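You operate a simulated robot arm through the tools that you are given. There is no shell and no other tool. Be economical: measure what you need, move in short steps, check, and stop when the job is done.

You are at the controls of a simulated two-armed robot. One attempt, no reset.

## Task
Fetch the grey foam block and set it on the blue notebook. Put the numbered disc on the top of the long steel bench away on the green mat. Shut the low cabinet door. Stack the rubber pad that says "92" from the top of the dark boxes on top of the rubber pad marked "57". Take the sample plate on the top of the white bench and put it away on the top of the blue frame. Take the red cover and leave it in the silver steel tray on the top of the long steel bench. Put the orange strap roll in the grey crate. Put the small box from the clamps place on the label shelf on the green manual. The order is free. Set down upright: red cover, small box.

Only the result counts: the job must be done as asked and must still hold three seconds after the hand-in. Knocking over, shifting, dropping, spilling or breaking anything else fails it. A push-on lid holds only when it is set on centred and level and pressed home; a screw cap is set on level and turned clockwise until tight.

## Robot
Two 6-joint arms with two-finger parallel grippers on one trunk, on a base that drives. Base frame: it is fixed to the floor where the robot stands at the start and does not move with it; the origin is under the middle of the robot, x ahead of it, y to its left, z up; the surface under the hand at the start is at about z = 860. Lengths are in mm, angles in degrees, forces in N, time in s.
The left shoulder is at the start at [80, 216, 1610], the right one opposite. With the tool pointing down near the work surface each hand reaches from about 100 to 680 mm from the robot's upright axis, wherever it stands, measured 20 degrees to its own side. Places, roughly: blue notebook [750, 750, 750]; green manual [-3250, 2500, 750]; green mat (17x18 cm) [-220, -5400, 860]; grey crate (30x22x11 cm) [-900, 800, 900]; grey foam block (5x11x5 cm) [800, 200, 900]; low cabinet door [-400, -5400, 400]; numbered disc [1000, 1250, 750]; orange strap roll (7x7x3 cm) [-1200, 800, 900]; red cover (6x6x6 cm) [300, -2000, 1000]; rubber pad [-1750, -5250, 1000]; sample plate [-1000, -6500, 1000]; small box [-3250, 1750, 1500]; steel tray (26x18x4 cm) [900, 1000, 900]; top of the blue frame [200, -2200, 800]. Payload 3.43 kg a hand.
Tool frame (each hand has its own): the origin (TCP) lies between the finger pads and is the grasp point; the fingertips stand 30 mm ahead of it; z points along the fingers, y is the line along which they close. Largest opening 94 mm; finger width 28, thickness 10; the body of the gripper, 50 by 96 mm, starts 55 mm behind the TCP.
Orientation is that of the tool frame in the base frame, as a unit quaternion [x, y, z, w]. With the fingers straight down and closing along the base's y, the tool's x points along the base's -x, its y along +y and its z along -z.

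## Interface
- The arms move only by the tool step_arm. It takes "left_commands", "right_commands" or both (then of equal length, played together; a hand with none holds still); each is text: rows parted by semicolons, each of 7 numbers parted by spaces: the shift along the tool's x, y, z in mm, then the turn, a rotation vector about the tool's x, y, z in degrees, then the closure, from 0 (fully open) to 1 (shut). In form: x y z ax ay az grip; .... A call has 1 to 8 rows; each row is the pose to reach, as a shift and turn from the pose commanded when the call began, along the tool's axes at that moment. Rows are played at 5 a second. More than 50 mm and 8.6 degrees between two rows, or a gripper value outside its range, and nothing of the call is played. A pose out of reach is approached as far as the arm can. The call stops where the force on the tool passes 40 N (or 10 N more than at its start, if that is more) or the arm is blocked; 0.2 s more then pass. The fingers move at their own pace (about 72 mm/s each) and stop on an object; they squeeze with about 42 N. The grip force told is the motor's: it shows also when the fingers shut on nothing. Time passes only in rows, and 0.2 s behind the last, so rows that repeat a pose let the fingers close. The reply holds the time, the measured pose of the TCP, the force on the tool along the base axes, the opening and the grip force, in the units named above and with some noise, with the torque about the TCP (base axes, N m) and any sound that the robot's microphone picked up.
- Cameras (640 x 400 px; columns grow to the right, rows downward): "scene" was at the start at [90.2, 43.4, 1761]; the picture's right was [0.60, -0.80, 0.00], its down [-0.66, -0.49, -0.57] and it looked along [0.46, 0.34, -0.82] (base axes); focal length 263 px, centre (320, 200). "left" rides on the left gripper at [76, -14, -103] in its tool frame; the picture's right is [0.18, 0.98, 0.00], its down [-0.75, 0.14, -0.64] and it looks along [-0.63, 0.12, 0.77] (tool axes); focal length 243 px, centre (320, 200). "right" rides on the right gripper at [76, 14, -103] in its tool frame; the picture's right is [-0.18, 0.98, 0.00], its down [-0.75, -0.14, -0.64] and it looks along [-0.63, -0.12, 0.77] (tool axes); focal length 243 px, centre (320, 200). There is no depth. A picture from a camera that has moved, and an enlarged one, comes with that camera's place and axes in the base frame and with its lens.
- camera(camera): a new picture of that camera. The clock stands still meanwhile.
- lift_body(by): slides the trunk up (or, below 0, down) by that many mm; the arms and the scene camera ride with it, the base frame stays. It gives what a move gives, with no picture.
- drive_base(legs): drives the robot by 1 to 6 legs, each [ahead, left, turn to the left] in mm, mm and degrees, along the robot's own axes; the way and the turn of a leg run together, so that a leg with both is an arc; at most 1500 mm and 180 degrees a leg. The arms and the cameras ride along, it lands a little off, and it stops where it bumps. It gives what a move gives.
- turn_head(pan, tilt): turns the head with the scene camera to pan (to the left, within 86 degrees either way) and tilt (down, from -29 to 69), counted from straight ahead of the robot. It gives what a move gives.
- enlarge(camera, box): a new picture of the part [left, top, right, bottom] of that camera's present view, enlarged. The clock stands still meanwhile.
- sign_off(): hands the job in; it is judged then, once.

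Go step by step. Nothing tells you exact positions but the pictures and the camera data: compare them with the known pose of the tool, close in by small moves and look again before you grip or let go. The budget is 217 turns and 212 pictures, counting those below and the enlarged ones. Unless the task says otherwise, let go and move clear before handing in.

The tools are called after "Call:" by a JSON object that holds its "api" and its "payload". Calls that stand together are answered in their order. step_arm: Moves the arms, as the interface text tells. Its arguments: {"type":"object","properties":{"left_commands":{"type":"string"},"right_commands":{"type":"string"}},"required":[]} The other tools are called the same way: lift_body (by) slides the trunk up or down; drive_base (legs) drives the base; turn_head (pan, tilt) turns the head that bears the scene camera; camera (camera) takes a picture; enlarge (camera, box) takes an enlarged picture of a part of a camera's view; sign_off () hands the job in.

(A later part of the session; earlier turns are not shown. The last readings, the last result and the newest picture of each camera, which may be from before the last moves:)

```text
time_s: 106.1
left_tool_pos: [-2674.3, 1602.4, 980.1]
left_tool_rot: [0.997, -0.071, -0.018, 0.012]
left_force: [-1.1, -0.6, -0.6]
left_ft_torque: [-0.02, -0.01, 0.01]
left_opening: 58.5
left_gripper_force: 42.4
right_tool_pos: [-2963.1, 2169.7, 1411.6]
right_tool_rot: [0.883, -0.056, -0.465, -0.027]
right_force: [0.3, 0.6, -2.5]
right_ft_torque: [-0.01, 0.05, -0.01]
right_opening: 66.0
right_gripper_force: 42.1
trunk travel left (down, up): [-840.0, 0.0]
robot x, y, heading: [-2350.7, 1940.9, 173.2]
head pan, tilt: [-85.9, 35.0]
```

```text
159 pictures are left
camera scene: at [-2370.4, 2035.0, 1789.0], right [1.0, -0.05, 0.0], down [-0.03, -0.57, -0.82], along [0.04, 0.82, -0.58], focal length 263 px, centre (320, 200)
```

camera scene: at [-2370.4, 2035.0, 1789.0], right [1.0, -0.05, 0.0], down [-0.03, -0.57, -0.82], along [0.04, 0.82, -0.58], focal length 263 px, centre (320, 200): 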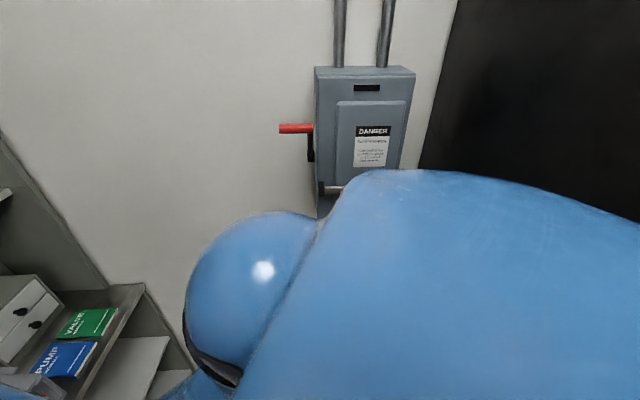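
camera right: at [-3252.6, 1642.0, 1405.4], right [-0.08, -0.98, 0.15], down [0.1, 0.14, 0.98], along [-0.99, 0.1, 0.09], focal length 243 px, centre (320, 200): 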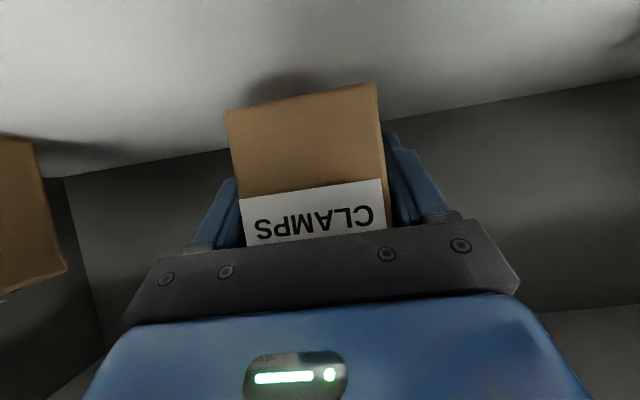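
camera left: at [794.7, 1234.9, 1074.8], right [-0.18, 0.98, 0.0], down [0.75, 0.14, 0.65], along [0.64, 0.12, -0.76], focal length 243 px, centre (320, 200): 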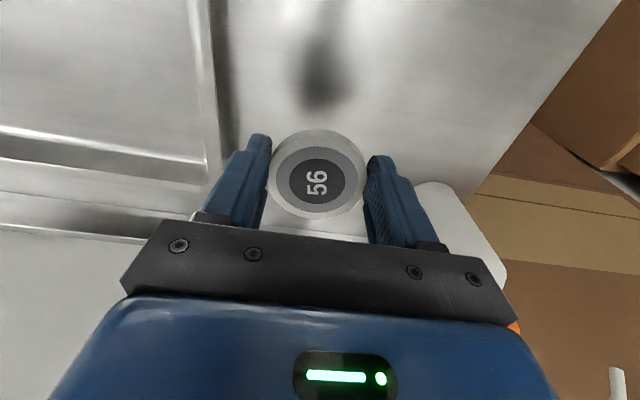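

The rack and a switch box are to the right behind; I'll go forward past them. First lower/retract the right hand.

Call:
{"api": "step_arm", "payload": {"right_commands": "40 0 0 0 0 0 1;80 0 0 0 0 0 1;120 0 0 0 0 0 1;160 0 0 0 0 0 1;200 0 0 0 0 0 1;240 0 0 0 0 0 1;280 0 0 0 0 0 1"}}

Call:
{"api": "drive_base", "payload": {"legs": [[0, 0, 7], [290, 0, 0]]}}

Call:
{"api": "turn_head", "payload": {"pan": -40, "tilt": 40}}

Call:
{"api": "camera", "payload": {"camera": "scene"}}

```text
time_s: 107.7
left_tool_pos: [-2674.6, 1599.0, 981.2]
left_tool_rot: [0.997, -0.071, -0.02, 0.009]
left_force: [-0.4, 0.8, -0.9]
left_ft_torque: [0.04, 0.0, 0.02]
left_opening: 58.6
left_gripper_force: 42.4
right_tool_pos: [-2805.3, 2144.8, 1181.3]
right_tool_rot: [0.882, -0.055, -0.467, -0.028]
right_force: [0.1, -0.1, -2.1]
right_ft_torque: [0.02, 0.01, 0.02]
right_opening: 66.3
right_gripper_force: 41.9
trunk travel left (down, up): [-840.0, 0.0]
robot x, y, heading: [-2345.9, 1940.1, 173.1]
head pan, tilt: [-85.9, 35.0]
```

```text
time_s: 110.2
left_tool_pos: [-2907.9, 1564.5, 981.5]
left_tool_rot: [1.0, -0.012, -0.019, 0.011]
left_force: [0.0, -0.6, -0.7]
left_ft_torque: [0.01, 0.02, -0.02]
left_opening: 58.5
left_gripper_force: 42.3
right_tool_pos: [-3102.8, 2087.6, 1181.8]
right_tool_rot: [0.884, -0.003, -0.468, -0.001]
right_force: [0.6, 0.2, -1.1]
right_ft_torque: [0.0, 0.0, 0.03]
right_opening: 66.1
right_gripper_force: 42.0
trunk travel left (down, up): [-840.0, 0.0]
robot x, y, heading: [-2624.0, 1936.4, 179.8]
head pan, tilt: [-85.9, 35.0]
```

```text
time_s: 111.3
left_tool_pos: [-2910.7, 1564.0, 980.7]
left_tool_rot: [1.0, -0.011, -0.017, 0.011]
left_force: [-0.1, 0.6, -1.2]
left_ft_torque: [0.01, -0.01, -0.02]
left_opening: 58.3
left_gripper_force: 41.9
right_tool_pos: [-3106.6, 2088.8, 1179.3]
right_tool_rot: [0.884, -0.002, -0.467, -0.001]
right_force: [0.0, -0.5, -2.0]
right_ft_torque: [0.01, 0.05, 0.01]
right_opening: 65.7
right_gripper_force: 41.7
trunk travel left (down, up): [-840.0, 0.0]
robot x, y, heading: [-2625.6, 1939.5, 180.0]
head pan, tilt: [-40.0, 40.0]
```

```text
158 pictures are left
camera scene: at [-2718.5, 1995.5, 1781.6], right [0.65, 0.76, 0.0], down [0.49, -0.41, -0.77], along [-0.58, 0.49, -0.64], focal length 263 px, centre (320, 200)
```

scene: 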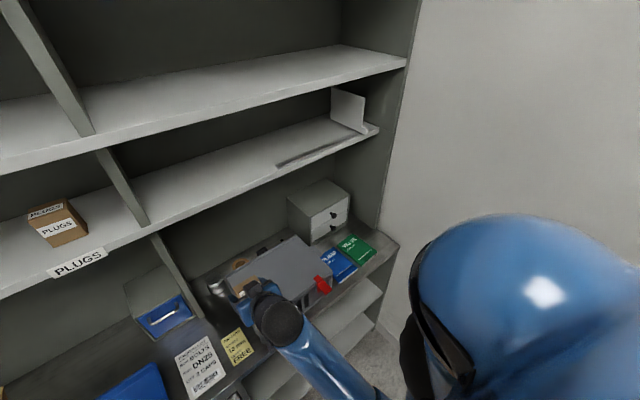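

Green manual at about (-3182,2580). Slide right in two moves with checks.

Call:
{"api": "drive_base", "payload": {"legs": [[50, 0, 0], [0, -290, 0]]}}

Call:
{"api": "turn_head", "payload": {"pan": -30, "tilt": 50}}

Call:
{"api": "camera", "payload": {"camera": "scene"}}

Call:
{"api": "camera", "payload": {"camera": "right"}}

```text
time_s: 113.8
left_tool_pos: [-2959.8, 1847.2, 978.8]
left_tool_rot: [1.0, -0.013, -0.017, 0.009]
left_force: [-0.8, 0.1, -1.8]
left_ft_torque: [0.03, 0.0, 0.02]
left_opening: 58.6
left_gripper_force: 41.9
right_tool_pos: [-3155.3, 2374.2, 1181.1]
right_tool_rot: [0.885, -0.003, -0.466, -0.002]
right_force: [-0.4, -0.5, -2.6]
right_ft_torque: [0.0, 0.02, -0.04]
right_opening: 66.2
right_gripper_force: 42.2
trunk travel left (down, up): [-840.0, 0.0]
robot x, y, heading: [-2672.5, 2225.9, 179.8]
head pan, tilt: [-40.0, 40.0]
```

```text
time_s: 114.6
left_tool_pos: [-2959.9, 1850.1, 980.6]
left_tool_rot: [1.0, -0.013, -0.018, 0.01]
left_force: [0.0, -0.9, -0.9]
left_ft_torque: [-0.02, -0.04, -0.01]
left_opening: 58.5
left_gripper_force: 41.7
right_tool_pos: [-3155.2, 2376.4, 1180.9]
right_tool_rot: [0.885, -0.003, -0.466, -0.001]
right_force: [-0.3, -0.1, -1.5]
right_ft_torque: [0.02, 0.01, 0.01]
right_opening: 66.1
right_gripper_force: 42.1
trunk travel left (down, up): [-840.0, 0.0]
robot x, y, heading: [-2672.8, 2226.6, 179.9]
head pan, tilt: [-30.0, 50.0]
```

```text
157 pictures are left
camera scene: at [-2769.2, 2265.2, 1767.5], right [0.51, 0.86, 0.0], down [0.66, -0.39, -0.64], along [-0.55, 0.33, -0.77], focal length 263 px, centre (320, 200)
```

scene: 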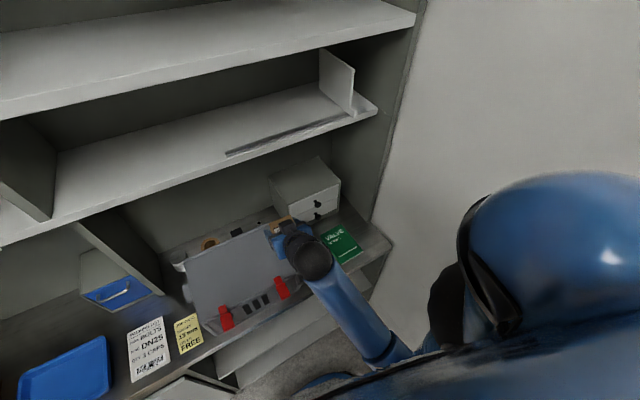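

```text
156 pictures are left
camera right: at [-3027.2, 2361.0, 1174.8], right [-0.11, -0.98, 0.15], down [0.11, 0.14, 0.98], along [-0.99, 0.13, 0.09], focal length 243 px, centre (320, 200)
```

right: 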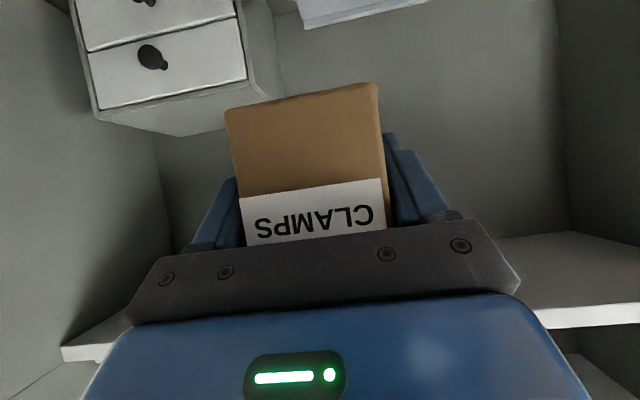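

Move the arm right above the manual at height, then look.

Call:
{"api": "step_arm", "payload": {"right_commands": "-2 -44 3 0 0 0 1;-4 -88 7 0 0 0 1;-6 -132 10 0 0 0 1;-10 -176 15 0 0 0 1;-14 -215 20 0 0 0 1"}}

Call:
{"api": "camera", "payload": {"camera": "scene"}}

Call:
{"api": "camera", "payload": {"camera": "right"}}

```text
time_s: 115.8
left_tool_pos: [-2961.4, 1852.6, 980.9]
left_tool_rot: [1.0, -0.012, -0.018, 0.012]
left_force: [0.2, -0.1, -1.6]
left_ft_torque: [0.0, -0.02, -0.01]
left_opening: 58.4
left_gripper_force: 42.2
right_tool_pos: [-3177.0, 2591.6, 1180.2]
right_tool_rot: [0.884, -0.003, -0.467, 0.0]
right_force: [0.0, 0.9, -1.3]
right_ft_torque: [-0.01, 0.04, -0.03]
right_opening: 65.9
right_gripper_force: 42.0
trunk travel left (down, up): [-840.0, 0.0]
robot x, y, heading: [-2674.2, 2225.4, 179.7]
head pan, tilt: [-30.0, 50.0]
```

```text
155 pictures are left
camera scene: at [-2769.8, 2268.5, 1767.3], right [0.51, 0.86, 0.0], down [0.66, -0.39, -0.64], along [-0.55, 0.32, -0.77], focal length 263 px, centre (320, 200)
```

scene: 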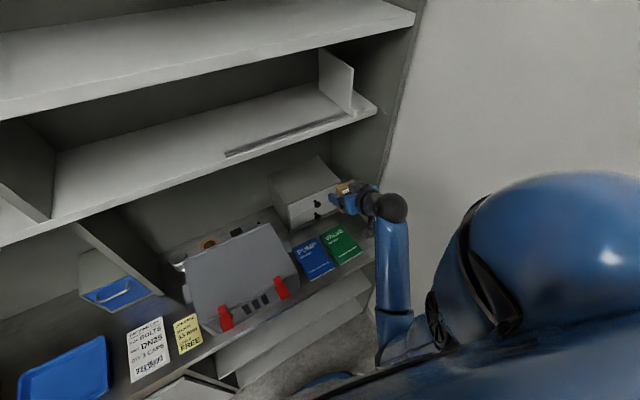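

```text
154 pictures are left
camera right: at [-3048.4, 2576.1, 1175.2], right [-0.11, -0.98, 0.15], down [0.11, 0.14, 0.98], along [-0.99, 0.13, 0.09], focal length 243 px, centre (320, 200)
```

right: 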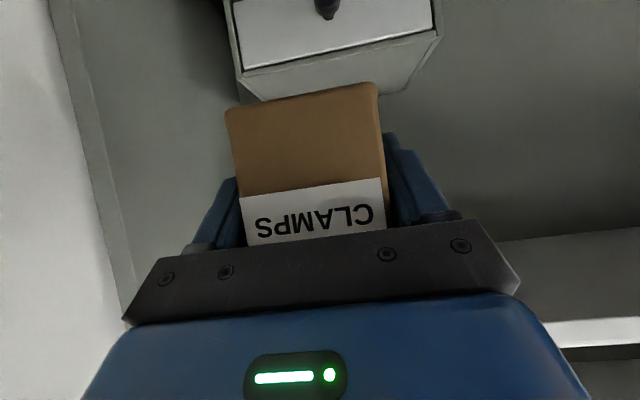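

Geometry matches: manual centre ≈(-3180,2600,880). Lower to just above it.

Call:
{"api": "step_arm", "payload": {"right_commands": "33 -2 22.5 0 0 0 1;66 -4 45 0 0 0 1;99 -6 67.5 0 0 0 1;132 -6 90 0 0 0 1;165 -6 112 0 0 0 1;195 -6 133 0 0 0 1"}}

Call:
{"api": "enlarge", "payload": {"camera": "scene", "box": [250, 170, 410, 290]}}

Call:
{"api": "camera", "payload": {"camera": "right"}}

```text
time_s: 117.2
left_tool_pos: [-2961.2, 1851.8, 980.8]
left_tool_rot: [1.0, -0.013, -0.017, 0.012]
left_force: [-0.4, -0.4, -0.7]
left_ft_torque: [0.0, 0.01, 0.01]
left_opening: 58.3
left_gripper_force: 42.4
right_tool_pos: [-3177.1, 2599.4, 941.4]
right_tool_rot: [0.885, -0.004, -0.466, -0.002]
right_force: [-0.2, 0.0, -3.0]
right_ft_torque: [0.0, 0.03, -0.02]
right_opening: 65.8
right_gripper_force: 42.2
trunk travel left (down, up): [-840.0, 0.0]
robot x, y, heading: [-2673.4, 2230.6, 179.5]
head pan, tilt: [-30.0, 50.0]
```

```text
3.33 times, centred on (330, 230) of scene
camera zoom: at [-2769.6, 2267.5, 1767.4], right [0.51, 0.86, 0.0], down [0.66, -0.39, -0.64], along [-0.55, 0.32, -0.77], focal length 878 px, centre (287, 100)
```

zoom: 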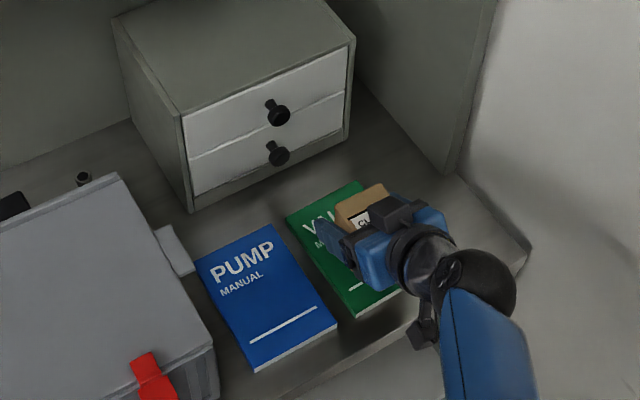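

```text
152 pictures are left
camera right: at [-3049.4, 2584.1, 936.2], right [-0.11, -0.98, 0.15], down [0.11, 0.14, 0.98], along [-0.99, 0.13, 0.09], focal length 243 px, centre (320, 200)
```

right: 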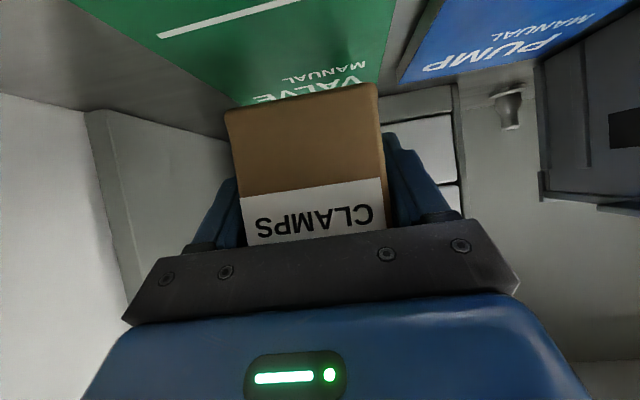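

Centred over the manual (x -3248…-3104, y 2544…2647). Lower to contact.

Call:
{"api": "step_arm", "payload": {"right_commands": "6.6 2 4.5 0 0 0 1;12.4 2 8.5 0 0 0 1;16.5 2 11.3 0 0 0 1"}}

Call:
{"api": "camera", "payload": {"camera": "right"}}

```text
time_s: 118.0
left_tool_pos: [-2961.9, 1851.7, 979.3]
left_tool_rot: [1.0, -0.013, -0.018, 0.011]
left_force: [0.0, 0.0, -1.6]
left_ft_torque: [-0.04, -0.03, 0.01]
left_opening: 58.5
left_gripper_force: 41.4
right_tool_pos: [-3179.8, 2596.4, 923.0]
right_tool_rot: [0.885, -0.003, -0.466, -0.001]
right_force: [-1.0, 0.0, -2.2]
right_ft_torque: [0.02, 0.02, 0.04]
right_opening: 65.9
right_gripper_force: 42.0
trunk travel left (down, up): [-840.0, 0.0]
robot x, y, heading: [-2671.9, 2225.2, 179.7]
head pan, tilt: [-30.0, 50.0]
```

```text
151 pictures are left
camera right: at [-3050.6, 2581.3, 917.5], right [-0.11, -0.98, 0.15], down [0.11, 0.14, 0.98], along [-0.99, 0.13, 0.09], focal length 243 px, centre (320, 200)
```

right: 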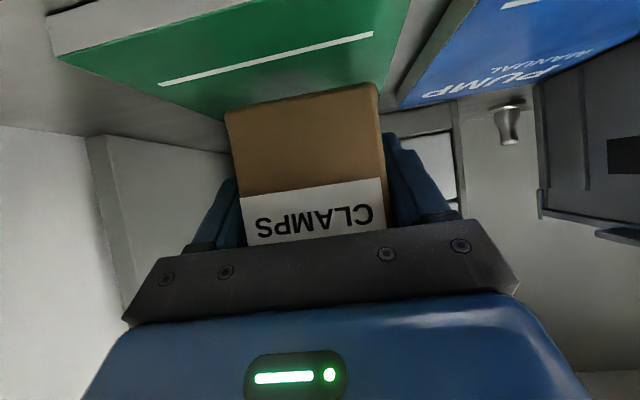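

Call:
{"api": "step_arm", "payload": {"right_commands": "2.5 0 1.7 0 0 0 1;5 0 3.4 0 0 0 1;7.4 0 5 0 0 0 1"}}

```text
time_s: 118.8
left_tool_pos: [-2961.0, 1850.6, 980.5]
left_tool_rot: [1.0, -0.013, -0.018, 0.011]
left_force: [0.0, 0.2, -1.1]
left_ft_torque: [0.04, 0.0, -0.02]
left_opening: 58.8
left_gripper_force: 41.6
right_tool_pos: [-3177.2, 2596.4, 913.9]
right_tool_rot: [0.885, -0.004, -0.466, -0.001]
right_force: [0.5, -0.6, -1.8]
right_ft_torque: [0.0, 0.02, 0.02]
right_opening: 66.2
right_gripper_force: 42.1
trunk travel left (down, up): [-840.0, 0.0]
robot x, y, heading: [-2673.8, 2228.4, 179.9]
head pan, tilt: [-30.0, 50.0]
```

Call:
{"api": "step_arm", "payload": {"right_commands": "2.5 0 1.7 0 0 0 1;5 0 3.4 0 0 0 1;6.6 0 4.5 0 0 0 1"}}

Call:
{"api": "camera", "payload": {"camera": "right"}}

```text
time_s: 119.6
left_tool_pos: [-2959.0, 1849.9, 980.8]
left_tool_rot: [1.0, -0.013, -0.018, 0.01]
left_force: [0.2, 1.2, -1.1]
left_ft_torque: [0.01, -0.04, 0.0]
left_opening: 58.3
left_gripper_force: 42.0
right_tool_pos: [-3177.3, 2595.9, 910.9]
right_tool_rot: [0.883, -0.004, -0.469, -0.002]
right_force: [0.8, -0.3, 11.0]
right_ft_torque: [-0.17, -0.53, 0.0]
right_opening: 65.9
right_gripper_force: 42.3
trunk travel left (down, up): [-840.0, 0.0]
robot x, y, heading: [-2675.2, 2226.5, 179.4]
head pan, tilt: [-30.0, 50.0]
```

```text
150 pictures are left
camera right: at [-3050.1, 2581.0, 903.7], right [-0.11, -0.98, 0.15], down [0.11, 0.14, 0.98], along [-0.99, 0.13, 0.09], focal length 243 px, centre (320, 200)
```

right: 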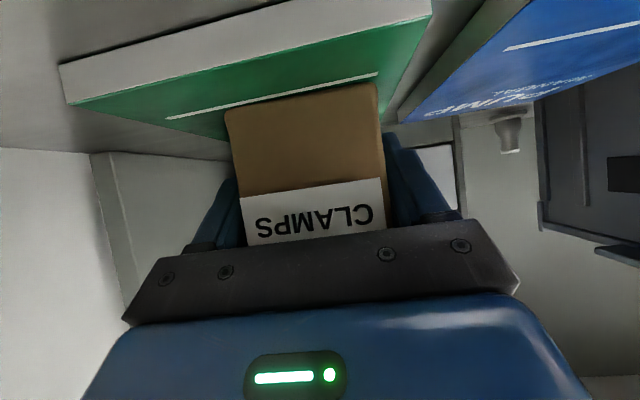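

Contact. Open and withdraw along the tool axis.

Call:
{"api": "step_arm", "payload": {"right_commands": "0 0 0 0 0 0 0.5;0 0 0 0 0 0 0.2;0 0 0 0 0 0 0;0 0 -30 0 0 0 0;0 0 -70 0 0 0 0;0 0 -115 0 0 0 0;0 0 -160 0 0 0 0"}}

Call:
{"api": "camera", "payload": {"camera": "right"}}

Call:
{"api": "enlarge", "payload": {"camera": "scene", "box": [250, 170, 410, 290]}}

```text
time_s: 121.3
left_tool_pos: [-2960.5, 1850.8, 976.5]
left_tool_rot: [1.0, -0.013, -0.016, 0.01]
left_force: [0.1, -0.1, -1.6]
left_ft_torque: [0.0, -0.04, 0.01]
left_opening: 58.4
left_gripper_force: 42.3
right_tool_pos: [-3126.9, 2584.1, 1040.6]
right_tool_rot: [0.856, 0.101, -0.507, 0.001]
right_force: [-0.1, -0.2, -0.6]
right_ft_torque: [0.01, 0.01, -0.01]
right_opening: 94.3
right_gripper_force: 0.2
trunk travel left (down, up): [-840.0, 0.0]
robot x, y, heading: [-2673.4, 2229.9, 179.8]
head pan, tilt: [-30.0, 50.0]
stopped in row 7 (right hand): the arm was blocked; the commanded pose is now the measured one
```

```text
149 pictures are left
camera right: at [-3000.0, 2594.5, 1022.4], right [0.09, -0.99, 0.06], down [0.18, 0.07, 0.98], along [-0.98, -0.07, 0.19], focal length 243 px, centre (320, 200)
```

right: 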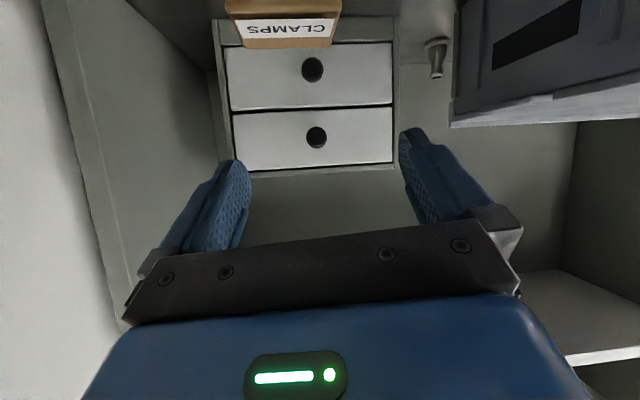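

```text
3.33 times, centred on (330, 230) of scene
camera zoom: at [-2769.6, 2266.8, 1764.6], right [0.5, 0.86, 0.0], down [0.66, -0.39, -0.64], along [-0.55, 0.32, -0.77], focal length 878 px, centre (287, 100)
```

zoom: 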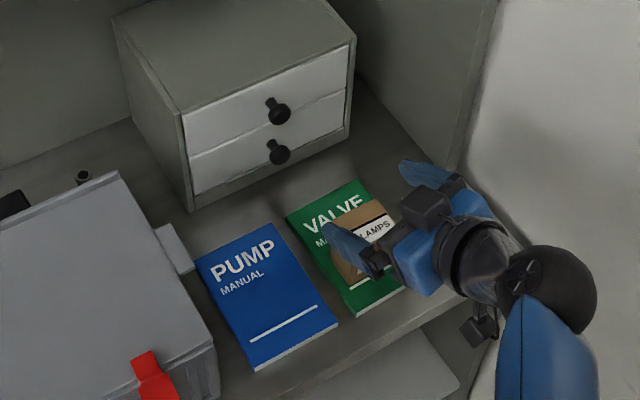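

The box stands on the manual; the arm was blocked near the wall. Bring the hand up and left, away from it.

Call:
{"api": "step_arm", "payload": {"right_commands": "-15 30 -10 0 0 0 0;-30 60 -25 0 0 0 0;-40 100 -35 0 0 0 0;-50 140 -40 0 0 0 0"}}

Call:
{"api": "camera", "payload": {"camera": "scene"}}

```text
time_s: 122.3
left_tool_pos: [-2958.4, 1850.5, 980.7]
left_tool_rot: [1.0, -0.014, -0.018, 0.011]
left_force: [0.5, 0.6, -0.9]
left_ft_torque: [0.02, 0.0, -0.03]
left_opening: 58.2
left_gripper_force: 41.9
right_tool_pos: [-3091.3, 2440.2, 1095.3]
right_tool_rot: [0.857, 0.098, -0.506, 0.0]
right_force: [-0.6, -0.6, -0.2]
right_ft_torque: [-0.03, 0.0, -0.03]
right_opening: 94.0
right_gripper_force: 0.0
trunk travel left (down, up): [-840.0, 0.0]
robot x, y, heading: [-2673.1, 2226.6, 179.9]
head pan, tilt: [-30.0, 50.0]
```

```text
147 pictures are left
camera scene: at [-2765.8, 2266.4, 1767.7], right [0.5, 0.86, 0.0], down [0.66, -0.39, -0.64], along [-0.56, 0.32, -0.77], focal length 263 px, centre (320, 200)
```

scene: 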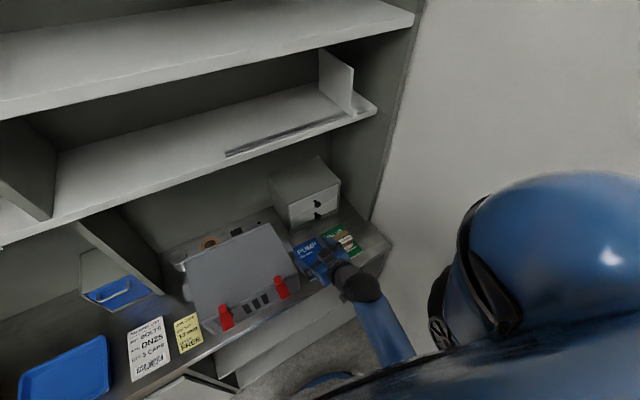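

Now withdraw, restore the right hand to pointing down, and back out toward the corridor.

Call:
{"api": "drive_base", "payload": {"legs": [[0, 400, 0], [-300, 0, 0], [0, 400, 0]]}}

Call:
{"api": "step_arm", "payload": {"right_commands": "0 8 0 0 7.6 1.5 0;0 16 0 0 15.2 3 0;0 24 0 0 22.8 4.5 0;0 32 0 0 30.4 6 0;0 40 0 0 38 7.5 0;0 48 0 0 45.6 9 0;0 54 0 0 53.2 10.5 0;0 60 0 0 60.8 11.8 0"}}

Call:
{"api": "drive_base", "payload": {"legs": [[-1100, 0, 0], [-1000, 0, 0]]}}

```text
time_s: 128.4
left_tool_pos: [-2664.3, 1068.4, 980.6]
left_tool_rot: [1.0, -0.011, -0.017, 0.012]
left_force: [-0.2, 0.6, -1.6]
left_ft_torque: [0.0, 0.0, -0.02]
left_opening: 58.5
left_gripper_force: 41.7
right_tool_pos: [-2799.5, 1657.1, 1094.2]
right_tool_rot: [0.857, 0.099, -0.505, 0.002]
right_force: [-0.6, -0.6, 0.4]
right_ft_torque: [0.0, 0.01, 0.03]
right_opening: 93.9
right_gripper_force: 0.1
trunk travel left (down, up): [-840.0, 0.0]
robot x, y, heading: [-2379.7, 1445.1, 179.5]
head pan, tilt: [-30.0, 50.0]
```

```text
time_s: 130.2
left_tool_pos: [-2665.4, 1066.8, 980.5]
left_tool_rot: [1.0, -0.011, -0.018, 0.011]
left_force: [0.5, 0.5, -1.4]
left_ft_torque: [-0.02, -0.01, 0.01]
left_opening: 58.0
left_gripper_force: 41.7
right_tool_pos: [-2792.6, 1596.5, 1043.4]
right_tool_rot: [1.0, 0.002, -0.001, 0.0]
right_force: [-0.8, -0.5, 0.1]
right_ft_torque: [-0.02, 0.0, 0.02]
right_opening: 94.1
right_gripper_force: 0.0
right hand out of reach, approached as far as the arm can: row 7, 8
trunk travel left (down, up): [-840.0, 0.0]
robot x, y, heading: [-2379.3, 1445.0, 179.8]
head pan, tilt: [-30.0, 50.0]
```

```text
time_s: 140.7
left_tool_pos: [-561.7, 1053.7, 979.8]
left_tool_rot: [1.0, -0.019, -0.017, 0.01]
left_force: [0.9, 0.3, -0.9]
left_ft_torque: [-0.03, -0.06, -0.01]
left_opening: 58.4
left_gripper_force: 42.0
right_tool_pos: [-680.3, 1586.7, 1043.4]
right_tool_rot: [1.0, -0.006, -0.002, 0.001]
right_force: [-0.2, 0.7, 0.6]
right_ft_torque: [0.03, 0.04, 0.0]
right_opening: 94.1
right_gripper_force: 0.0
trunk travel left (down, up): [-840.0, 0.0]
robot x, y, heading: [-267.0, 1428.3, 178.7]
head pan, tilt: [-30.0, 50.0]
```

Turn to face −y and look ahead.

Call:
{"api": "drive_base", "payload": {"legs": [[0, 0, 91]]}}

Call:
{"api": "turn_head", "payload": {"pan": 0, "tilt": 18}}

Call:
{"api": "camera", "payload": {"camera": "scene"}}

```text
time_s: 145.0
left_tool_pos: [118.7, 1154.9, 980.4]
left_tool_rot: [0.701, 0.713, -0.004, 0.02]
left_force: [-0.5, 0.1, -1.7]
left_ft_torque: [0.02, 0.01, 0.0]
left_opening: 58.5
left_gripper_force: 41.6
right_tool_pos: [-407.2, 1007.7, 1043.6]
right_tool_rot: [0.691, 0.723, -0.001, 0.002]
right_force: [0.6, 0.7, -0.1]
right_ft_torque: [0.01, -0.03, 0.0]
right_opening: 94.2
right_gripper_force: 0.0
trunk travel left (down, up): [-840.0, 0.0]
robot x, y, heading: [-269.4, 1424.2, -87.8]
head pan, tilt: [-30.0, 50.0]
```

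```text
time_s: 146.0
left_tool_pos: [117.9, 1156.4, 979.7]
left_tool_rot: [0.701, 0.713, -0.004, 0.021]
left_force: [-0.5, 0.5, -1.5]
left_ft_torque: [-0.02, -0.04, -0.02]
left_opening: 58.3
left_gripper_force: 42.1
right_tool_pos: [-406.0, 1008.9, 1045.6]
right_tool_rot: [0.691, 0.723, -0.001, 0.002]
right_force: [0.7, -0.2, 0.1]
right_ft_torque: [0.03, -0.02, 0.02]
right_opening: 94.2
right_gripper_force: 0.0
trunk travel left (down, up): [-840.0, 0.0]
robot x, y, heading: [-271.0, 1429.5, -88.1]
head pan, tilt: [0.0, 18.0]
```

```text
146 pictures are left
camera scene: at [-263.0, 1303.2, 1816.2], right [-1.0, -0.03, 0.0], down [-0.01, 0.31, -0.95], along [0.03, -0.95, -0.31], focal length 263 px, centre (320, 200)
```

scene: 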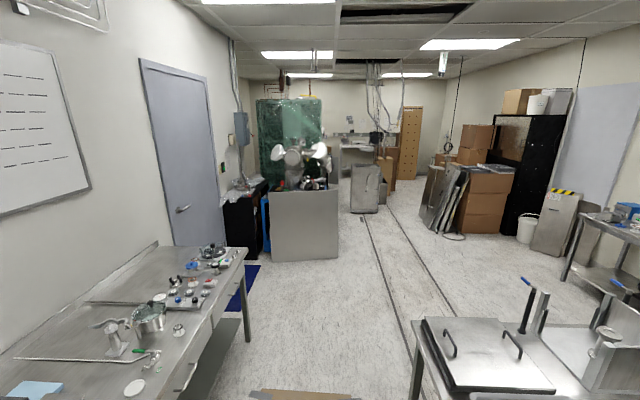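

The aisle is clear. Drive south and look again.

Call:
{"api": "drive_base", "payload": {"legs": [[1500, 0, 0], [900, -450, 0]]}}

Call:
{"api": "turn_head", "payload": {"pan": 0, "tilt": 20}}

Call:
{"api": "camera", "payload": {"camera": "scene"}}

Call:
{"api": "turn_head", "payload": {"pan": 45, "tilt": 30}}

Call:
{"api": "camera", "payload": {"camera": "scene"}}

```text
time_s: 158.3
left_tool_pos: [-183.2, -1280.5, 979.5]
left_tool_rot: [0.688, 0.725, -0.005, 0.02]
left_force: [-0.3, -0.8, -0.6]
left_ft_torque: [0.05, 0.01, -0.01]
left_opening: 58.7
left_gripper_force: 41.4
right_tool_pos: [-702.0, -1446.6, 1044.2]
right_tool_rot: [0.679, 0.734, -0.001, 0.002]
right_force: [-0.3, 0.9, 0.2]
right_ft_torque: [-0.01, -0.02, 0.0]
right_opening: 93.8
right_gripper_force: 0.1
trunk travel left (down, up): [-840.0, 0.0]
robot x, y, heading: [-584.1, -1022.5, -85.8]
head pan, tilt: [0.0, 18.0]
```

```text
time_s: 159.0
left_tool_pos: [-183.1, -1280.3, 979.7]
left_tool_rot: [0.689, 0.725, -0.005, 0.02]
left_force: [0.7, 0.2, -1.0]
left_ft_torque: [0.03, -0.04, 0.06]
left_opening: 58.7
left_gripper_force: 41.8
right_tool_pos: [-702.8, -1446.3, 1044.9]
right_tool_rot: [0.678, 0.735, -0.001, 0.003]
right_force: [0.0, -0.4, -0.1]
right_ft_torque: [0.0, 0.0, 0.01]
right_opening: 93.8
right_gripper_force: 0.1
trunk travel left (down, up): [-840.0, 0.0]
robot x, y, heading: [-584.3, -1027.5, -85.8]
head pan, tilt: [0.0, 20.0]
```

```text
145 pictures are left
camera scene: at [-569.2, -1146.5, 1813.1], right [-1.0, -0.07, 0.0], down [-0.02, 0.34, -0.94], along [0.07, -0.94, -0.34], focal length 263 px, centre (320, 200)
```

scene: 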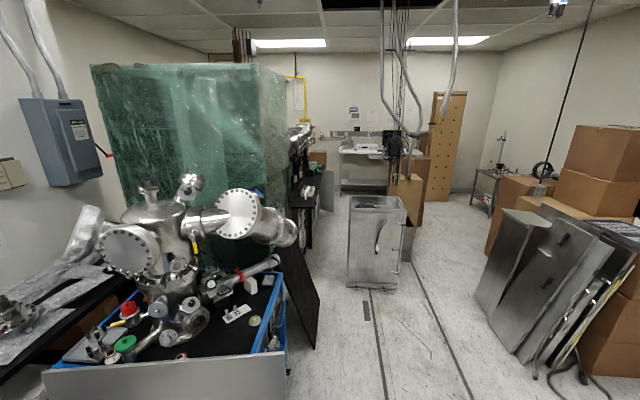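

```text
time_s: 160.1
left_tool_pos: [-182.5, -1281.0, 980.4]
left_tool_rot: [0.688, 0.725, -0.004, 0.021]
left_force: [-0.4, -0.4, -1.3]
left_ft_torque: [0.01, 0.01, 0.02]
left_opening: 58.4
left_gripper_force: 42.3
right_tool_pos: [-703.3, -1446.5, 1044.0]
right_tool_rot: [0.678, 0.735, -0.001, 0.001]
right_force: [0.9, -0.1, 0.1]
right_ft_torque: [0.01, -0.01, 0.01]
right_opening: 93.9
right_gripper_force: 0.2
trunk travel left (down, up): [-840.0, 0.0]
robot x, y, heading: [-578.8, -1026.3, -85.7]
head pan, tilt: [45.0, 30.0]
```

```text
144 pictures are left
camera scene: at [-507.9, -1113.8, 1797.0], right [-0.66, -0.76, 0.0], down [-0.38, 0.33, -0.87], along [0.65, -0.57, -0.5], focal length 263 px, centre (320, 200)
```

scene: 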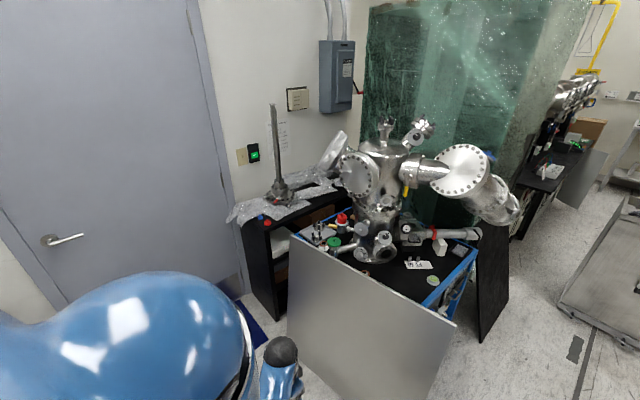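

Route: right of the grey bin at x≈-1240, left of leaning panels at x≈-2010. Tuck the left hand and go to that lane.

Call:
{"api": "step_arm", "payload": {"left_commands": "-20 -35 -5 0 0 0 1;-40 -70 -10 0 0 0 1;-60 -105 -15 0 0 0 1;-80 -140 -20 0 0 0 1;-100 -175 -30 0 0 0 1;-120 -210 -40 0 0 0 1;-140 -225 -50 0 0 0 1"}}

Call:
{"api": "drive_base", "payload": {"legs": [[0, 0, -4.3], [0, -1030, 0], [1000, 0, 0]]}}

Call:
{"api": "turn_head", "payload": {"pan": 0, "tilt": 35}}

Call:
{"api": "camera", "payload": {"camera": "scene"}}

```text
time_s: 161.7
left_tool_pos: [-404.2, -1431.0, 1034.2]
left_tool_rot: [0.688, 0.726, -0.003, 0.02]
left_force: [-0.4, -0.2, -1.6]
left_ft_torque: [0.02, 0.01, 0.0]
left_opening: 58.5
left_gripper_force: 41.9
right_tool_pos: [-703.8, -1447.2, 1044.3]
right_tool_rot: [0.679, 0.734, -0.001, 0.001]
right_force: [-0.3, -0.5, -0.1]
right_ft_torque: [0.02, -0.01, 0.01]
right_opening: 94.0
right_gripper_force: 0.1
trunk travel left (down, up): [-840.0, 0.0]
robot x, y, heading: [-584.7, -1026.9, -85.9]
head pan, tilt: [45.0, 30.0]
```

```text
time_s: 172.2
left_tool_pos: [-1477.3, -2443.6, 1033.9]
left_tool_rot: [0.727, 0.686, -0.005, 0.021]
left_force: [-0.1, -0.2, -0.8]
left_ft_torque: [0.01, -0.02, -0.01]
left_opening: 58.5
left_gripper_force: 42.4
right_tool_pos: [-1777.2, -2426.2, 1044.5]
right_tool_rot: [0.718, 0.696, -0.001, 0.002]
right_force: [-0.3, 0.2, 1.2]
right_ft_torque: [-0.05, 0.01, 0.01]
right_opening: 93.7
right_gripper_force: 0.1
trunk travel left (down, up): [-840.0, 0.0]
robot x, y, heading: [-1606.5, -2019.0, -92.3]
head pan, tilt: [45.0, 30.0]
```

```text
time_s: 173.3
left_tool_pos: [-1477.4, -2443.3, 1034.2]
left_tool_rot: [0.727, 0.686, -0.005, 0.02]
left_force: [-0.5, 0.2, -2.1]
left_ft_torque: [-0.02, 0.02, 0.05]
left_opening: 58.4
left_gripper_force: 42.1
right_tool_pos: [-1775.6, -2426.4, 1043.1]
right_tool_rot: [0.718, 0.696, 0.0, 0.002]
right_force: [0.0, -0.1, 0.7]
right_ft_torque: [0.02, 0.02, -0.02]
right_opening: 94.2
right_gripper_force: 0.0
trunk travel left (down, up): [-840.0, 0.0]
robot x, y, heading: [-1607.7, -2019.9, -92.3]
head pan, tilt: [0.0, 35.0]
```

```text
143 pictures are left
camera scene: at [-1611.0, -2138.0, 1789.2], right [-1.0, 0.04, 0.0], down [0.02, 0.57, -0.82], along [-0.03, -0.82, -0.57], focal length 263 px, centre (320, 200)
```

scene: 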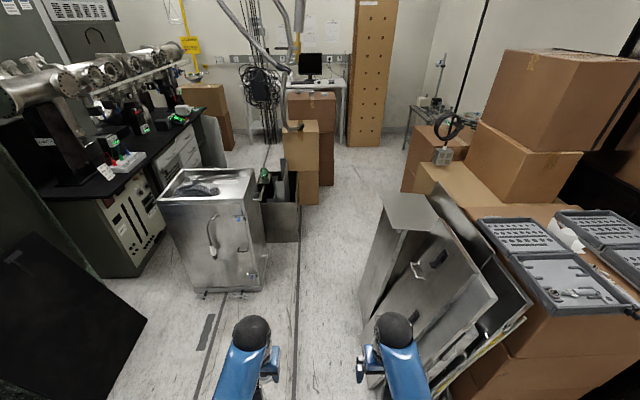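

Lane is ~740 mm wide centred x≈-1585. Straighten and proceed.

Call:
{"api": "drive_base", "payload": {"legs": [[0, 20, 2.3], [900, 0, 0]]}}

Call:
{"api": "turn_head", "payload": {"pan": 20, "tilt": 28}}

Call:
{"api": "camera", "payload": {"camera": "scene"}}

```text
time_s: 178.4
left_tool_pos: [-1443.4, -3338.9, 1034.7]
left_tool_rot: [0.715, 0.699, -0.005, 0.022]
left_force: [-0.2, -0.4, -1.0]
left_ft_torque: [-0.01, 0.01, 0.01]
left_opening: 58.5
left_gripper_force: 41.9
right_tool_pos: [-1743.9, -3331.3, 1044.6]
right_tool_rot: [0.705, 0.709, -0.002, 0.003]
right_force: [-0.4, 0.5, 0.2]
right_ft_torque: [-0.02, 0.03, 0.0]
right_opening: 93.9
right_gripper_force: 0.0
trunk travel left (down, up): [-840.0, 0.0]
robot x, y, heading: [-1592.4, -2923.4, -90.5]
head pan, tilt: [0.0, 35.0]
```

```text
time_s: 179.2
left_tool_pos: [-1443.6, -3338.2, 1033.9]
left_tool_rot: [0.715, 0.699, -0.005, 0.021]
left_force: [0.1, 0.1, -1.7]
left_ft_torque: [0.02, 0.03, 0.01]
left_opening: 58.5
left_gripper_force: 42.4
right_tool_pos: [-1743.8, -3333.3, 1043.9]
right_tool_rot: [0.705, 0.709, 0.0, 0.002]
right_force: [0.2, 0.5, -0.4]
right_ft_torque: [-0.01, 0.05, 0.01]
right_opening: 93.9
right_gripper_force: 0.1
trunk travel left (down, up): [-840.0, 0.0]
robot x, y, heading: [-1586.5, -2926.2, -90.1]
head pan, tilt: [20.0, 28.0]
```

```text
142 pictures are left
camera scene: at [-1556.8, -3037.2, 1800.1], right [-0.94, -0.34, 0.0], down [-0.16, 0.44, -0.88], along [0.3, -0.83, -0.47], focal length 263 px, centre (320, 200)
```

scene: 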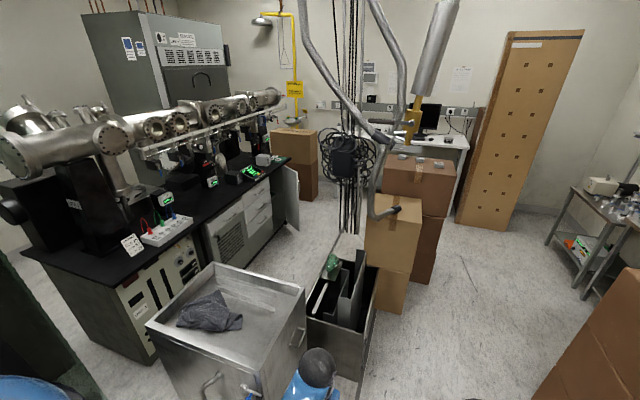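

Dark box stack with small pads on top at about (-1750,-5250); the black bench with open white door is beyond, white bench at the back wall. Go around the right.

Call:
{"api": "drive_base", "payload": {"legs": [[800, 0, 0], [0, -600, 0], [1000, 0, 0]]}}

Call:
{"api": "turn_head", "payload": {"pan": 35, "tilt": 35}}

Call:
{"api": "camera", "payload": {"camera": "scene"}}

```text
time_s: 183.6
left_tool_pos: [-1429.6, -4118.3, 1032.6]
left_tool_rot: [0.707, 0.707, -0.003, 0.019]
left_force: [0.0, 0.1, -1.3]
left_ft_torque: [0.07, 0.01, 0.01]
left_opening: 58.7
left_gripper_force: 42.0
right_tool_pos: [-1730.6, -4120.3, 1043.9]
right_tool_rot: [0.697, 0.717, 0.0, 0.002]
right_force: [0.3, -1.2, -0.8]
right_ft_torque: [0.01, 0.0, -0.01]
right_opening: 93.8
right_gripper_force: 0.1
trunk travel left (down, up): [-840.0, 0.0]
robot x, y, heading: [-1587.5, -3700.4, -88.8]
head pan, tilt: [20.0, 28.0]
stopped in leg 1: the robot was blocked; the commanded pose is now the measured one
```

```text
time_s: 184.4
left_tool_pos: [-1430.5, -4116.7, 1033.0]
left_tool_rot: [0.707, 0.707, -0.003, 0.02]
left_force: [0.5, 0.5, -1.4]
left_ft_torque: [0.05, 0.01, 0.04]
left_opening: 58.5
left_gripper_force: 42.1
right_tool_pos: [-1731.5, -4117.7, 1042.3]
right_tool_rot: [0.698, 0.716, -0.001, 0.002]
right_force: [-0.2, -0.2, -1.0]
right_ft_torque: [0.01, 0.0, 0.03]
right_opening: 93.9
right_gripper_force: 0.0
trunk travel left (down, up): [-840.0, 0.0]
robot x, y, heading: [-1588.4, -3701.3, -88.9]
head pan, tilt: [35.0, 35.0]
```

```text
141 pictures are left
camera scene: at [-1532.3, -3803.1, 1789.2], right [-0.81, -0.59, 0.0], down [-0.34, 0.46, -0.82], along [0.48, -0.66, -0.57], focal length 263 px, centre (320, 200)
```

scene: 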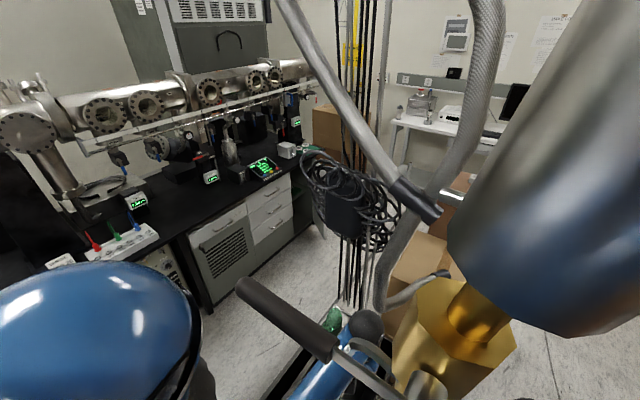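

A hanging hoist blocks straight ahead. Back off, and look to the right before sidestepping.

Call:
{"api": "drive_base", "payload": {"legs": [[-180, 0, 0]]}}

Call:
{"api": "turn_head", "payload": {"pan": -5, "tilt": 25}}

Call:
{"api": "camera", "payload": {"camera": "scene"}}

Call:
{"api": "turn_head", "payload": {"pan": -60, "tilt": 45}}

Call:
{"api": "camera", "payload": {"camera": "scene"}}

```text
time_s: 185.8
left_tool_pos: [-1432.7, -3945.0, 1032.3]
left_tool_rot: [0.707, 0.707, -0.003, 0.019]
left_force: [0.3, 0.2, -1.4]
left_ft_torque: [0.03, 0.0, 0.0]
left_opening: 58.6
left_gripper_force: 42.6
right_tool_pos: [-1734.0, -3947.7, 1043.0]
right_tool_rot: [0.697, 0.717, 0.0, 0.002]
right_force: [0.9, -1.1, -0.5]
right_ft_torque: [0.02, 0.0, 0.01]
right_opening: 94.1
right_gripper_force: 0.1
trunk travel left (down, up): [-840.0, 0.0]
robot x, y, heading: [-1588.6, -3529.0, -88.9]
head pan, tilt: [35.0, 35.0]
```

```text
time_s: 186.9
left_tool_pos: [-1434.8, -3941.6, 1034.6]
left_tool_rot: [0.707, 0.707, -0.004, 0.02]
left_force: [-0.5, -0.4, -0.4]
left_ft_torque: [0.03, 0.01, -0.01]
left_opening: 58.6
left_gripper_force: 41.9
right_tool_pos: [-1734.2, -3944.2, 1044.8]
right_tool_rot: [0.697, 0.717, -0.002, 0.002]
right_force: [-0.6, -0.5, -1.1]
right_ft_torque: [0.01, -0.01, -0.02]
right_opening: 94.0
right_gripper_force: 0.0
trunk travel left (down, up): [-840.0, 0.0]
robot x, y, heading: [-1586.7, -3529.9, -88.8]
head pan, tilt: [-5.0, 25.0]
```

```text
140 pictures are left
camera scene: at [-1593.4, -3649.2, 1805.0], right [-1.0, 0.07, 0.0], down [0.03, 0.42, -0.91], along [-0.06, -0.9, -0.42], focal length 263 px, centre (320, 200)
```

scene: 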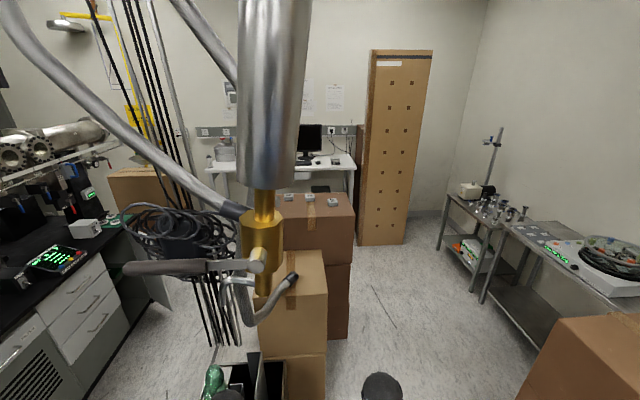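

```text
time_s: 188.2
left_tool_pos: [-1433.4, -3942.9, 1034.0]
left_tool_rot: [0.707, 0.707, -0.004, 0.02]
left_force: [0.7, -0.8, -0.8]
left_ft_torque: [-0.01, 0.02, -0.02]
left_opening: 58.4
left_gripper_force: 42.3
right_tool_pos: [-1734.7, -3944.8, 1044.3]
right_tool_rot: [0.698, 0.716, -0.001, 0.003]
right_force: [0.2, 0.0, 0.3]
right_ft_torque: [0.01, -0.03, -0.03]
right_opening: 93.9
right_gripper_force: 0.0
trunk travel left (down, up): [-840.0, 0.0]
robot x, y, heading: [-1588.4, -3528.1, -89.0]
head pan, tilt: [-60.0, 45.0]
```

```text
139 pictures are left
camera scene: at [-1656.8, -3600.0, 1774.4], right [-0.52, 0.86, 0.0], down [0.6, 0.37, -0.71], along [-0.61, -0.37, -0.71], focal length 263 px, centre (320, 200)
```

scene: 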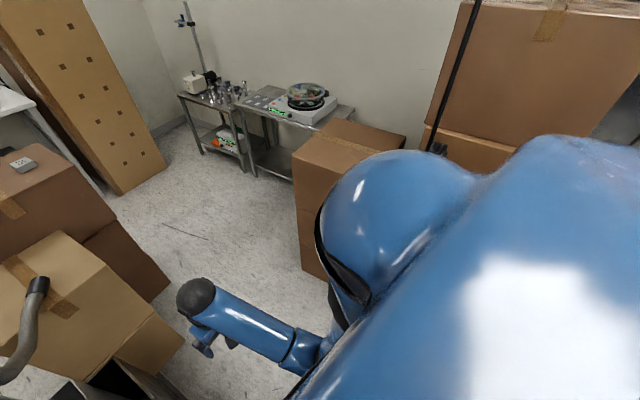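

The hoist is at x≈-1490; sidestep right to x≈-2000 then continue south.

Call:
{"api": "drive_base", "payload": {"legs": [[60, -430, 0], [1000, -100, 0], [450, 0, 0]]}}

Call:
{"api": "turn_head", "payload": {"pan": 40, "tilt": 40}}

Call:
{"api": "camera", "payload": {"camera": "scene"}}

```text
time_s: 189.6
left_tool_pos: [-1543.8, -3960.9, 1034.1]
left_tool_rot: [0.712, 0.702, -0.004, 0.02]
left_force: [-0.2, 0.3, -0.8]
left_ft_torque: [0.01, 0.0, 0.02]
left_opening: 58.4
left_gripper_force: 42.0
right_tool_pos: [-1844.7, -3959.9, 1047.5]
right_tool_rot: [0.702, 0.713, -0.003, 0.002]
right_force: [0.4, 1.1, 1.4]
right_ft_torque: [0.02, -0.02, -0.01]
right_opening: 93.9
right_gripper_force: 0.2
trunk travel left (down, up): [-840.0, 0.0]
robot x, y, heading: [-1700.1, -3546.7, -89.5]
head pan, tilt: [-60.0, 45.0]
stopped in leg 1: the robot was blocked; the commanded pose is now the measured one
```

```text
time_s: 191.3
left_tool_pos: [-1548.2, -3967.2, 1033.9]
left_tool_rot: [0.712, 0.702, -0.003, 0.019]
left_force: [-0.7, -0.7, -1.6]
left_ft_torque: [0.05, -0.01, 0.03]
left_opening: 58.5
left_gripper_force: 41.9
right_tool_pos: [-1849.3, -3965.3, 1043.9]
right_tool_rot: [0.702, 0.712, -0.001, 0.002]
right_force: [-0.5, -0.6, -0.1]
right_ft_torque: [0.01, 0.03, -0.02]
right_opening: 93.8
right_gripper_force: 0.1
trunk travel left (down, up): [-840.0, 0.0]
robot x, y, heading: [-1697.3, -3554.0, -89.6]
head pan, tilt: [40.0, 40.0]
```

```text
138 pictures are left
camera scene: at [-1642.3, -3645.5, 1781.6], right [-0.76, -0.65, 0.0], down [-0.42, 0.49, -0.77], along [0.5, -0.58, -0.64], focal length 263 px, centre (320, 200)
```

scene: 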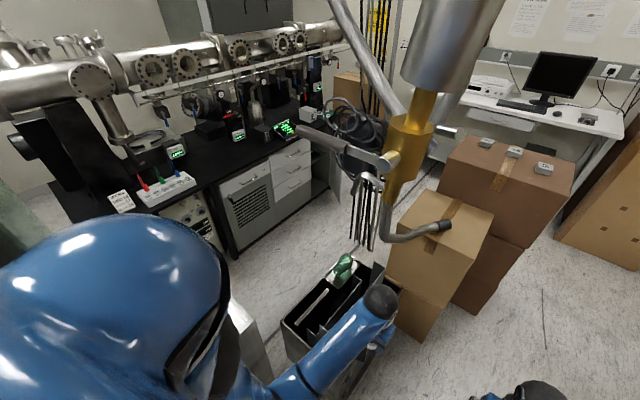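

Blocked on the right too. Look to the right/down to find the obstruction.

Call:
{"api": "drive_base", "payload": {"legs": [[0, 40, 0]]}}

Call:
{"api": "turn_head", "payload": {"pan": -86, "tilt": 65}}

Call:
{"api": "camera", "payload": {"camera": "scene"}}

Call:
{"api": "turn_head", "payload": {"pan": 0, "tilt": 65}}

Call:
{"api": "camera", "payload": {"camera": "scene"}}

```text
time_s: 192.2
left_tool_pos: [-1514.5, -3966.0, 1034.9]
left_tool_rot: [0.713, 0.701, -0.001, 0.023]
left_force: [-0.1, 0.1, -1.4]
left_ft_torque: [0.01, -0.06, -0.01]
left_opening: 58.4
left_gripper_force: 42.6
right_tool_pos: [-1818.8, -3963.1, 1042.8]
right_tool_rot: [0.703, 0.711, 0.001, 0.006]
right_force: [0.3, 0.5, -0.7]
right_ft_torque: [0.02, -0.05, 0.01]
right_opening: 93.5
right_gripper_force: 0.0
trunk travel left (down, up): [-840.0, 0.0]
robot x, y, heading: [-1658.6, -3549.3, -89.7]
head pan, tilt: [40.0, 40.0]
```

```text
time_s: 194.3
left_tool_pos: [-1509.9, -3966.2, 1032.9]
left_tool_rot: [0.712, 0.702, -0.003, 0.02]
left_force: [-0.4, 0.2, -0.7]
left_ft_torque: [0.01, 0.01, -0.03]
left_opening: 58.5
left_gripper_force: 41.9
right_tool_pos: [-1810.3, -3963.8, 1044.5]
right_tool_rot: [0.703, 0.711, -0.002, 0.002]
right_force: [-0.5, -0.3, -0.3]
right_ft_torque: [0.0, 0.02, 0.0]
right_opening: 94.0
right_gripper_force: 0.0
trunk travel left (down, up): [-840.0, 0.0]
robot x, y, heading: [-1656.2, -3550.5, -89.7]
head pan, tilt: [-85.9, 65.0]
```

```text
137 pictures are left
camera scene: at [-1718.4, -3584.4, 1749.3], right [-0.08, 1.0, 0.0], down [0.9, 0.07, -0.42], along [-0.42, -0.03, -0.91], focal length 263 px, centre (320, 200)
```

scene: 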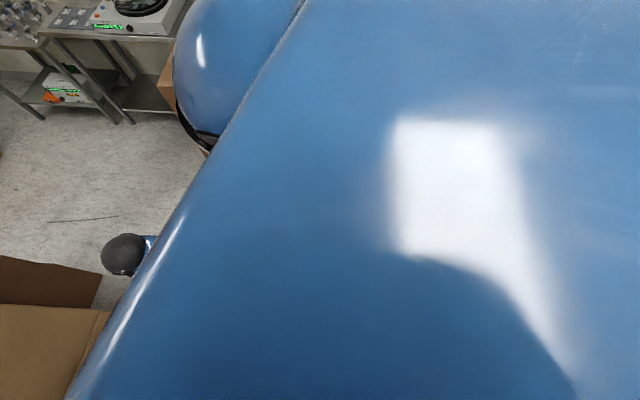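

```text
time_s: 195.9
left_tool_pos: [-1510.3, -3966.8, 1033.9]
left_tool_rot: [0.712, 0.702, -0.004, 0.02]
left_force: [-0.1, 0.2, -1.0]
left_ft_torque: [0.06, 0.03, 0.0]
left_opening: 58.6
left_gripper_force: 42.3
right_tool_pos: [-1810.5, -3963.8, 1044.7]
right_tool_rot: [0.703, 0.712, -0.001, 0.002]
right_force: [-1.3, -0.1, -0.5]
right_ft_torque: [0.01, -0.03, 0.0]
right_opening: 93.9
right_gripper_force: 0.1
trunk travel left (down, up): [-840.0, 0.0]
robot x, y, heading: [-1658.9, -3549.2, -89.7]
head pan, tilt: [0.0, 65.0]
```

```text
136 pictures are left
camera scene: at [-1656.9, -3640.5, 1749.3], right [-1.0, 0.0, 0.0], down [0.0, 0.91, -0.42], along [0.0, -0.42, -0.91], focal length 263 px, centre (320, 200)
```

scene: 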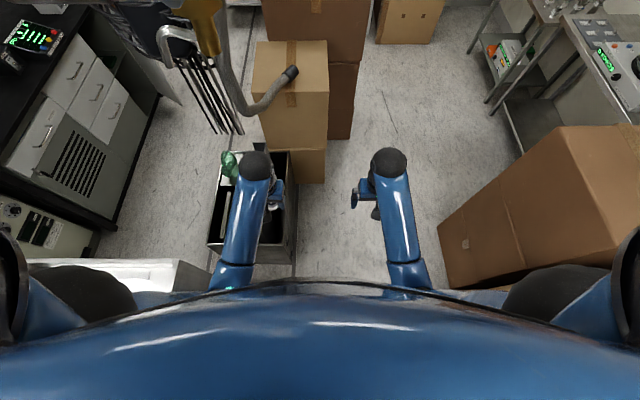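

The likely limits are the hoist (head height, x≈-1549, y≈-3895) and the cabinet behind right. Move ahead 100, then right, then on.

Call:
{"api": "drive_base", "payload": {"legs": [[105, 0, -0.3], [0, -340, 0]]}}

```text
time_s: 198.3
left_tool_pos: [-1706.1, -4093.8, 1035.4]
left_tool_rot: [0.742, 0.67, -0.005, 0.02]
left_force: [0.0, -0.6, -1.5]
left_ft_torque: [0.05, -0.02, -0.01]
left_opening: 58.5
left_gripper_force: 42.0
right_tool_pos: [-2005.4, -4066.8, 1045.0]
right_tool_rot: [0.732, 0.681, -0.002, 0.004]
right_force: [-1.2, 1.0, 0.5]
right_ft_torque: [-0.04, -0.02, -0.01]
right_opening: 94.0
right_gripper_force: 0.0
trunk travel left (down, up): [-840.0, 0.0]
robot x, y, heading: [-1821.0, -3669.0, -94.5]
head pan, tilt: [0.0, 65.0]
stopped in leg 2: the robot was blocked; the commanded pose is now the measured one
```

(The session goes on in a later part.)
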